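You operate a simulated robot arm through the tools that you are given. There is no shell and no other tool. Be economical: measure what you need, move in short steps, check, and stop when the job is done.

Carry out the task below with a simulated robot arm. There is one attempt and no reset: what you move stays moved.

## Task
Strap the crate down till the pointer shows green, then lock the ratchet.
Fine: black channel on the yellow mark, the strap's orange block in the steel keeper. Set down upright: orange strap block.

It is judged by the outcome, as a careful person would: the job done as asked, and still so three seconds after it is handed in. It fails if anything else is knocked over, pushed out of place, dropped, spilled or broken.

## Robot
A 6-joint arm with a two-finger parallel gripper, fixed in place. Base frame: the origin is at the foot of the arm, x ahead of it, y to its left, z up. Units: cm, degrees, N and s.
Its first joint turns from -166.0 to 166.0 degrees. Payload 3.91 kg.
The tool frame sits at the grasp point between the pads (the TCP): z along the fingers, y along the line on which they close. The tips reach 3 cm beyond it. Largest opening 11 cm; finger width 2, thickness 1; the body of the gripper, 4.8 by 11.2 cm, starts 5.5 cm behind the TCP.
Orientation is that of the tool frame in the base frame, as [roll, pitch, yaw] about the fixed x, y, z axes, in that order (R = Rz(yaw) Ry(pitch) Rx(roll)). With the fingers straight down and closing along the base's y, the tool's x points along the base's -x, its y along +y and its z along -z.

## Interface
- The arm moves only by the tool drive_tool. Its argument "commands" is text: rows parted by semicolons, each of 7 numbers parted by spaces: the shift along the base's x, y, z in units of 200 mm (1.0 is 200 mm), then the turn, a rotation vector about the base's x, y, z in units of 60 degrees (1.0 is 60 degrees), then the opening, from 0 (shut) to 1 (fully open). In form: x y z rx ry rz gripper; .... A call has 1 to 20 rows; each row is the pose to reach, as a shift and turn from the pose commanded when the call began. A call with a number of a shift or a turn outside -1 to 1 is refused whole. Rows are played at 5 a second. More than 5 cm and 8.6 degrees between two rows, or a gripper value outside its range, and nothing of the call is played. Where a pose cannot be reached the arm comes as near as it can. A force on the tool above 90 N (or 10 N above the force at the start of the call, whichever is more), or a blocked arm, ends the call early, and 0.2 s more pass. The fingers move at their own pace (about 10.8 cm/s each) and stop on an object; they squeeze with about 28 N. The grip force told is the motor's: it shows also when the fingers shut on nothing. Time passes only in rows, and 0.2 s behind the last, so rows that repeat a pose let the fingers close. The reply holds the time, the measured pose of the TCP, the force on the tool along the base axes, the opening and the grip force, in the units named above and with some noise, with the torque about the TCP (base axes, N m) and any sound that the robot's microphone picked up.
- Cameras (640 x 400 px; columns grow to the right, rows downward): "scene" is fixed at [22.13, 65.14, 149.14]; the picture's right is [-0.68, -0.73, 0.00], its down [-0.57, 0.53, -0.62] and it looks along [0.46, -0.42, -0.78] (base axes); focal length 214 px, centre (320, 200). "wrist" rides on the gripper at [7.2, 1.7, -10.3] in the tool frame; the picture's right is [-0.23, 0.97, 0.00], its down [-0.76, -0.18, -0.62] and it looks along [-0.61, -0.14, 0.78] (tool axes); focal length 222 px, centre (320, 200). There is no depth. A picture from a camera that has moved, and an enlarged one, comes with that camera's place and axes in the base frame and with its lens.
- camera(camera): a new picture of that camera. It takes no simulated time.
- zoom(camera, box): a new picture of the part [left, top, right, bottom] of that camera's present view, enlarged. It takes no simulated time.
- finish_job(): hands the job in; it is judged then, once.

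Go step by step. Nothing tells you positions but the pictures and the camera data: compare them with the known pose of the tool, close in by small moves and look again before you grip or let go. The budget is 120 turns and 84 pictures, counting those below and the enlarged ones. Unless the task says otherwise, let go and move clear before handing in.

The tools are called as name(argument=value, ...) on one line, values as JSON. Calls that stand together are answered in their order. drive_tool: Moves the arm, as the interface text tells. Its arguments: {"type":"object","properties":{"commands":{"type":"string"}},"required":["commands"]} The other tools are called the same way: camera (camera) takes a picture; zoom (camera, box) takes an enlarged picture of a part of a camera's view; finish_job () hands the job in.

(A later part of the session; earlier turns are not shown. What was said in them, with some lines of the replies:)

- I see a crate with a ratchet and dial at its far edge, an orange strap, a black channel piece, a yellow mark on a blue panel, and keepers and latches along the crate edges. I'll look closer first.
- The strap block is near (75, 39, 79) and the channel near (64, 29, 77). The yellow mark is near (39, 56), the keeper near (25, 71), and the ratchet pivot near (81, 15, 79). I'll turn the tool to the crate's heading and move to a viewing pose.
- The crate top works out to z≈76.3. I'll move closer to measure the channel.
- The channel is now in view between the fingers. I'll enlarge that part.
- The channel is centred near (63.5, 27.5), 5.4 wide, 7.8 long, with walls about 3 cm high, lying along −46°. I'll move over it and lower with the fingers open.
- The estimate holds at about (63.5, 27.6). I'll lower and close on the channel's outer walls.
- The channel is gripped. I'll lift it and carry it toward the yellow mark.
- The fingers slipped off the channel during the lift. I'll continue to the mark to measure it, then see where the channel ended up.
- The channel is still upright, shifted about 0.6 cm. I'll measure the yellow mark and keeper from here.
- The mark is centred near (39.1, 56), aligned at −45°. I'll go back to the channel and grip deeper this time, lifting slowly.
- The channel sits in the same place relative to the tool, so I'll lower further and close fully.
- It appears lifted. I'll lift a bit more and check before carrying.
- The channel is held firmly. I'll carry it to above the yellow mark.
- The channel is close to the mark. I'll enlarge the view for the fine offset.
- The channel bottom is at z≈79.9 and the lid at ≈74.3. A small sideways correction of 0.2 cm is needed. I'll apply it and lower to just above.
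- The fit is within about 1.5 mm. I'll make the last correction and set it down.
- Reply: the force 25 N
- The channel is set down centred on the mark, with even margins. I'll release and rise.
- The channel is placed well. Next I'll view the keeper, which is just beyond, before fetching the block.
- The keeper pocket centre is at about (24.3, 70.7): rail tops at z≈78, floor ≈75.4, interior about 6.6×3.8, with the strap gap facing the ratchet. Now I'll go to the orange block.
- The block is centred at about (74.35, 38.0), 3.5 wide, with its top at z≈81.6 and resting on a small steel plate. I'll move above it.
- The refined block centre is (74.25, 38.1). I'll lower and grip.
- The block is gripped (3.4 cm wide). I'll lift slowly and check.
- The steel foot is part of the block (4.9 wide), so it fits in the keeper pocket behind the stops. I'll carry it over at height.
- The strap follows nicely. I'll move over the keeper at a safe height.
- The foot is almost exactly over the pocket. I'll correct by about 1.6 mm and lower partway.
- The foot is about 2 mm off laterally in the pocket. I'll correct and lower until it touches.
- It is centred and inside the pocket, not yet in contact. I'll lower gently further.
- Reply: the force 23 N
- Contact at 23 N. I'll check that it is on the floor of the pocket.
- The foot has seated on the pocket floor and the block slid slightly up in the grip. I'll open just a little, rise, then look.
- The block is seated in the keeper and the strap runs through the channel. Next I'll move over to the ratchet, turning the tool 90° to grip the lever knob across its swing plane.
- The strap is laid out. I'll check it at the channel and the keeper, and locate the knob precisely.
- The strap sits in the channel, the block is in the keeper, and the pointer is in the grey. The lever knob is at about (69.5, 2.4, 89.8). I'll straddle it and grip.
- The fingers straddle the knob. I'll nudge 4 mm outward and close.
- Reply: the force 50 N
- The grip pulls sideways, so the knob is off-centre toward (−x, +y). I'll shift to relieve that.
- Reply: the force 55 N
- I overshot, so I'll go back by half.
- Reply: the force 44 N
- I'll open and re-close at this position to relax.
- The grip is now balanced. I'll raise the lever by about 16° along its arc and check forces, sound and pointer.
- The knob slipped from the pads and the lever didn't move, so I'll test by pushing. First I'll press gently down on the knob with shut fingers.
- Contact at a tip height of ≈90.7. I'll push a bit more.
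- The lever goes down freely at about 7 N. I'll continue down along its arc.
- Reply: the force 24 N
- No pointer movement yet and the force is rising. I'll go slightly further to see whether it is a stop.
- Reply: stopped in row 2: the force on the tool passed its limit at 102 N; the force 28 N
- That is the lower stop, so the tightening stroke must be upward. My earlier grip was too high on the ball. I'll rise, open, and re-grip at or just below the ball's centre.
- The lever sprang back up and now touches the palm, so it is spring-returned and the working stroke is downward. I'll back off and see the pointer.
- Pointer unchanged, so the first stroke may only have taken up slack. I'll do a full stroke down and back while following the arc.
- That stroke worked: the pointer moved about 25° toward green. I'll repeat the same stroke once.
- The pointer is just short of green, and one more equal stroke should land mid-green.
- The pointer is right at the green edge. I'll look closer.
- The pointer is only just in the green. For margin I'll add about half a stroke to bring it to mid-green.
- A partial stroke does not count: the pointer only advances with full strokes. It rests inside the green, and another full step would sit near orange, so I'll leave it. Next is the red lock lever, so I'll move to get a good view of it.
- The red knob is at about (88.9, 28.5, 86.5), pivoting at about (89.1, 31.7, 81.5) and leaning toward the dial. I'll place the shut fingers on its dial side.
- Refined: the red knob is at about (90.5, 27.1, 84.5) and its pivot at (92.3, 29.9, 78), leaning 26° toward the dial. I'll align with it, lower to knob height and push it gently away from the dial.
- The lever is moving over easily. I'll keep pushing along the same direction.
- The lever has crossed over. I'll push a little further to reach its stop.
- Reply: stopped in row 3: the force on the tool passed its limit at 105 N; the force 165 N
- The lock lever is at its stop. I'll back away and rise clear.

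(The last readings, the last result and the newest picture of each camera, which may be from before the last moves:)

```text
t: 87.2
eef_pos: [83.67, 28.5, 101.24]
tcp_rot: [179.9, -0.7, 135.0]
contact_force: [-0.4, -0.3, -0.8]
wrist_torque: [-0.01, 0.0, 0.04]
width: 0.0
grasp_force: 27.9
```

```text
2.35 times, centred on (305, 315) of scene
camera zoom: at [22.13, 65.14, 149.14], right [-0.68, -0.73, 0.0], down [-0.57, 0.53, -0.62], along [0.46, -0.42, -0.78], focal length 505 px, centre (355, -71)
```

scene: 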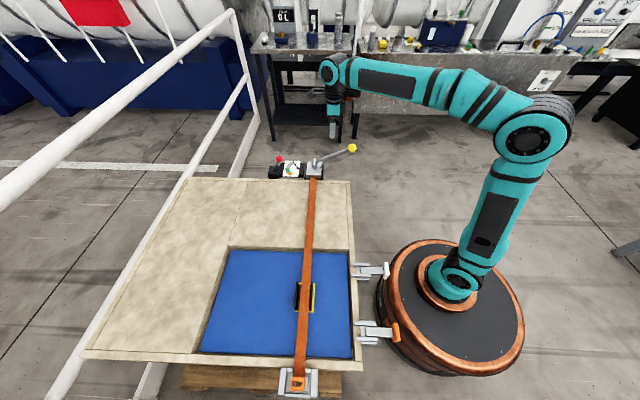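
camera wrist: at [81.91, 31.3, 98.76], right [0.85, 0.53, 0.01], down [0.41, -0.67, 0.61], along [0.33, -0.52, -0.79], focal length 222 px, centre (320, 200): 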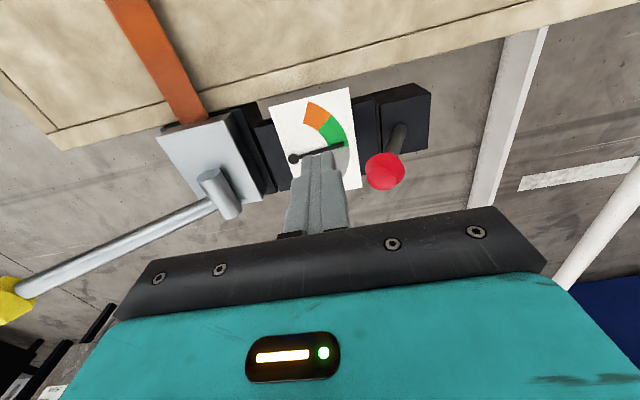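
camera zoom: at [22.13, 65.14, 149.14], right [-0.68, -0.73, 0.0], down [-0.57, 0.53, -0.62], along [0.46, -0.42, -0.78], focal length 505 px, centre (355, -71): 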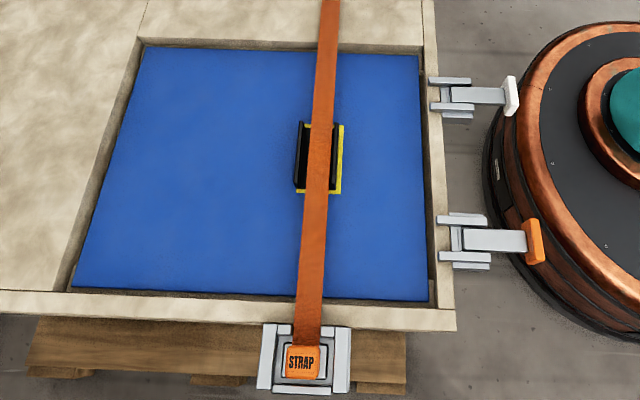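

Everything looks in place. I'll check the pointer once from another angle before handing in.

camera(camera="wrist")

zoom(camera="wrist", box=[240, 100, 380, 220])

```text
6 pictures are left
camera wrist: at [79.74, 34.75, 111.64], right [0.85, 0.53, 0.0], down [0.42, -0.67, 0.61], along [0.32, -0.52, -0.79], focal length 222 px, centre (320, 200)
```

wrist: 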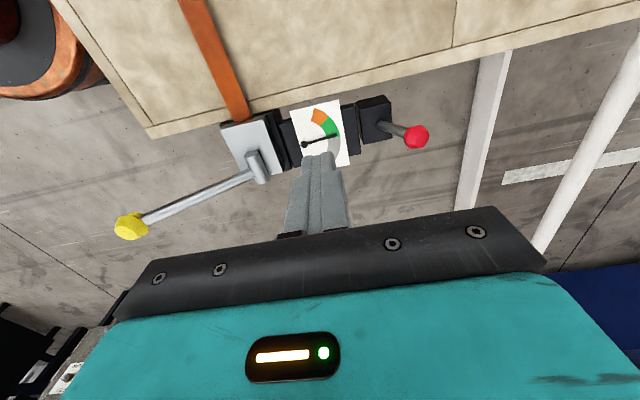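

```text
3.33 times, centred on (310, 160) of wrist
camera zoom: at [79.74, 34.75, 111.64], right [0.85, 0.53, 0.0], down [0.42, -0.67, 0.61], along [0.32, -0.52, -0.79], focal length 740 px, centre (353, 333)
```

zoom: 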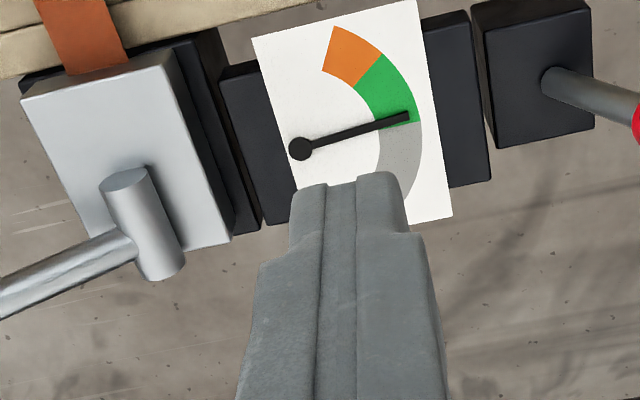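

The second view confirms the pointer tip is on green. The lock lever is thrown over, the block is in the keeper, the channel is on the mark, and the arm is clear, so I'm handing in.

finish_job()

```text
The job is handed in.
```

The crate is strapped down and the job is handed in; the result has not come back.

- **Channel:** it sits centred on the yellow mark, with the strap running through it. My first lift slipped, and the channel slid about 0.6 cm but stayed upright before I re-gripped it.
- **Strap block:** it stands upright in the steel keeper.
- **Pointer:** it is on green, but only just inside the grey-to-green edge. It moves one fixed step per full stroke, and another step would have put it close to orange, so I stopped there.
- **Lock:** I took the red lever to be the ratchet lock and threw it fully over to its stop. It stayed there when I backed off.
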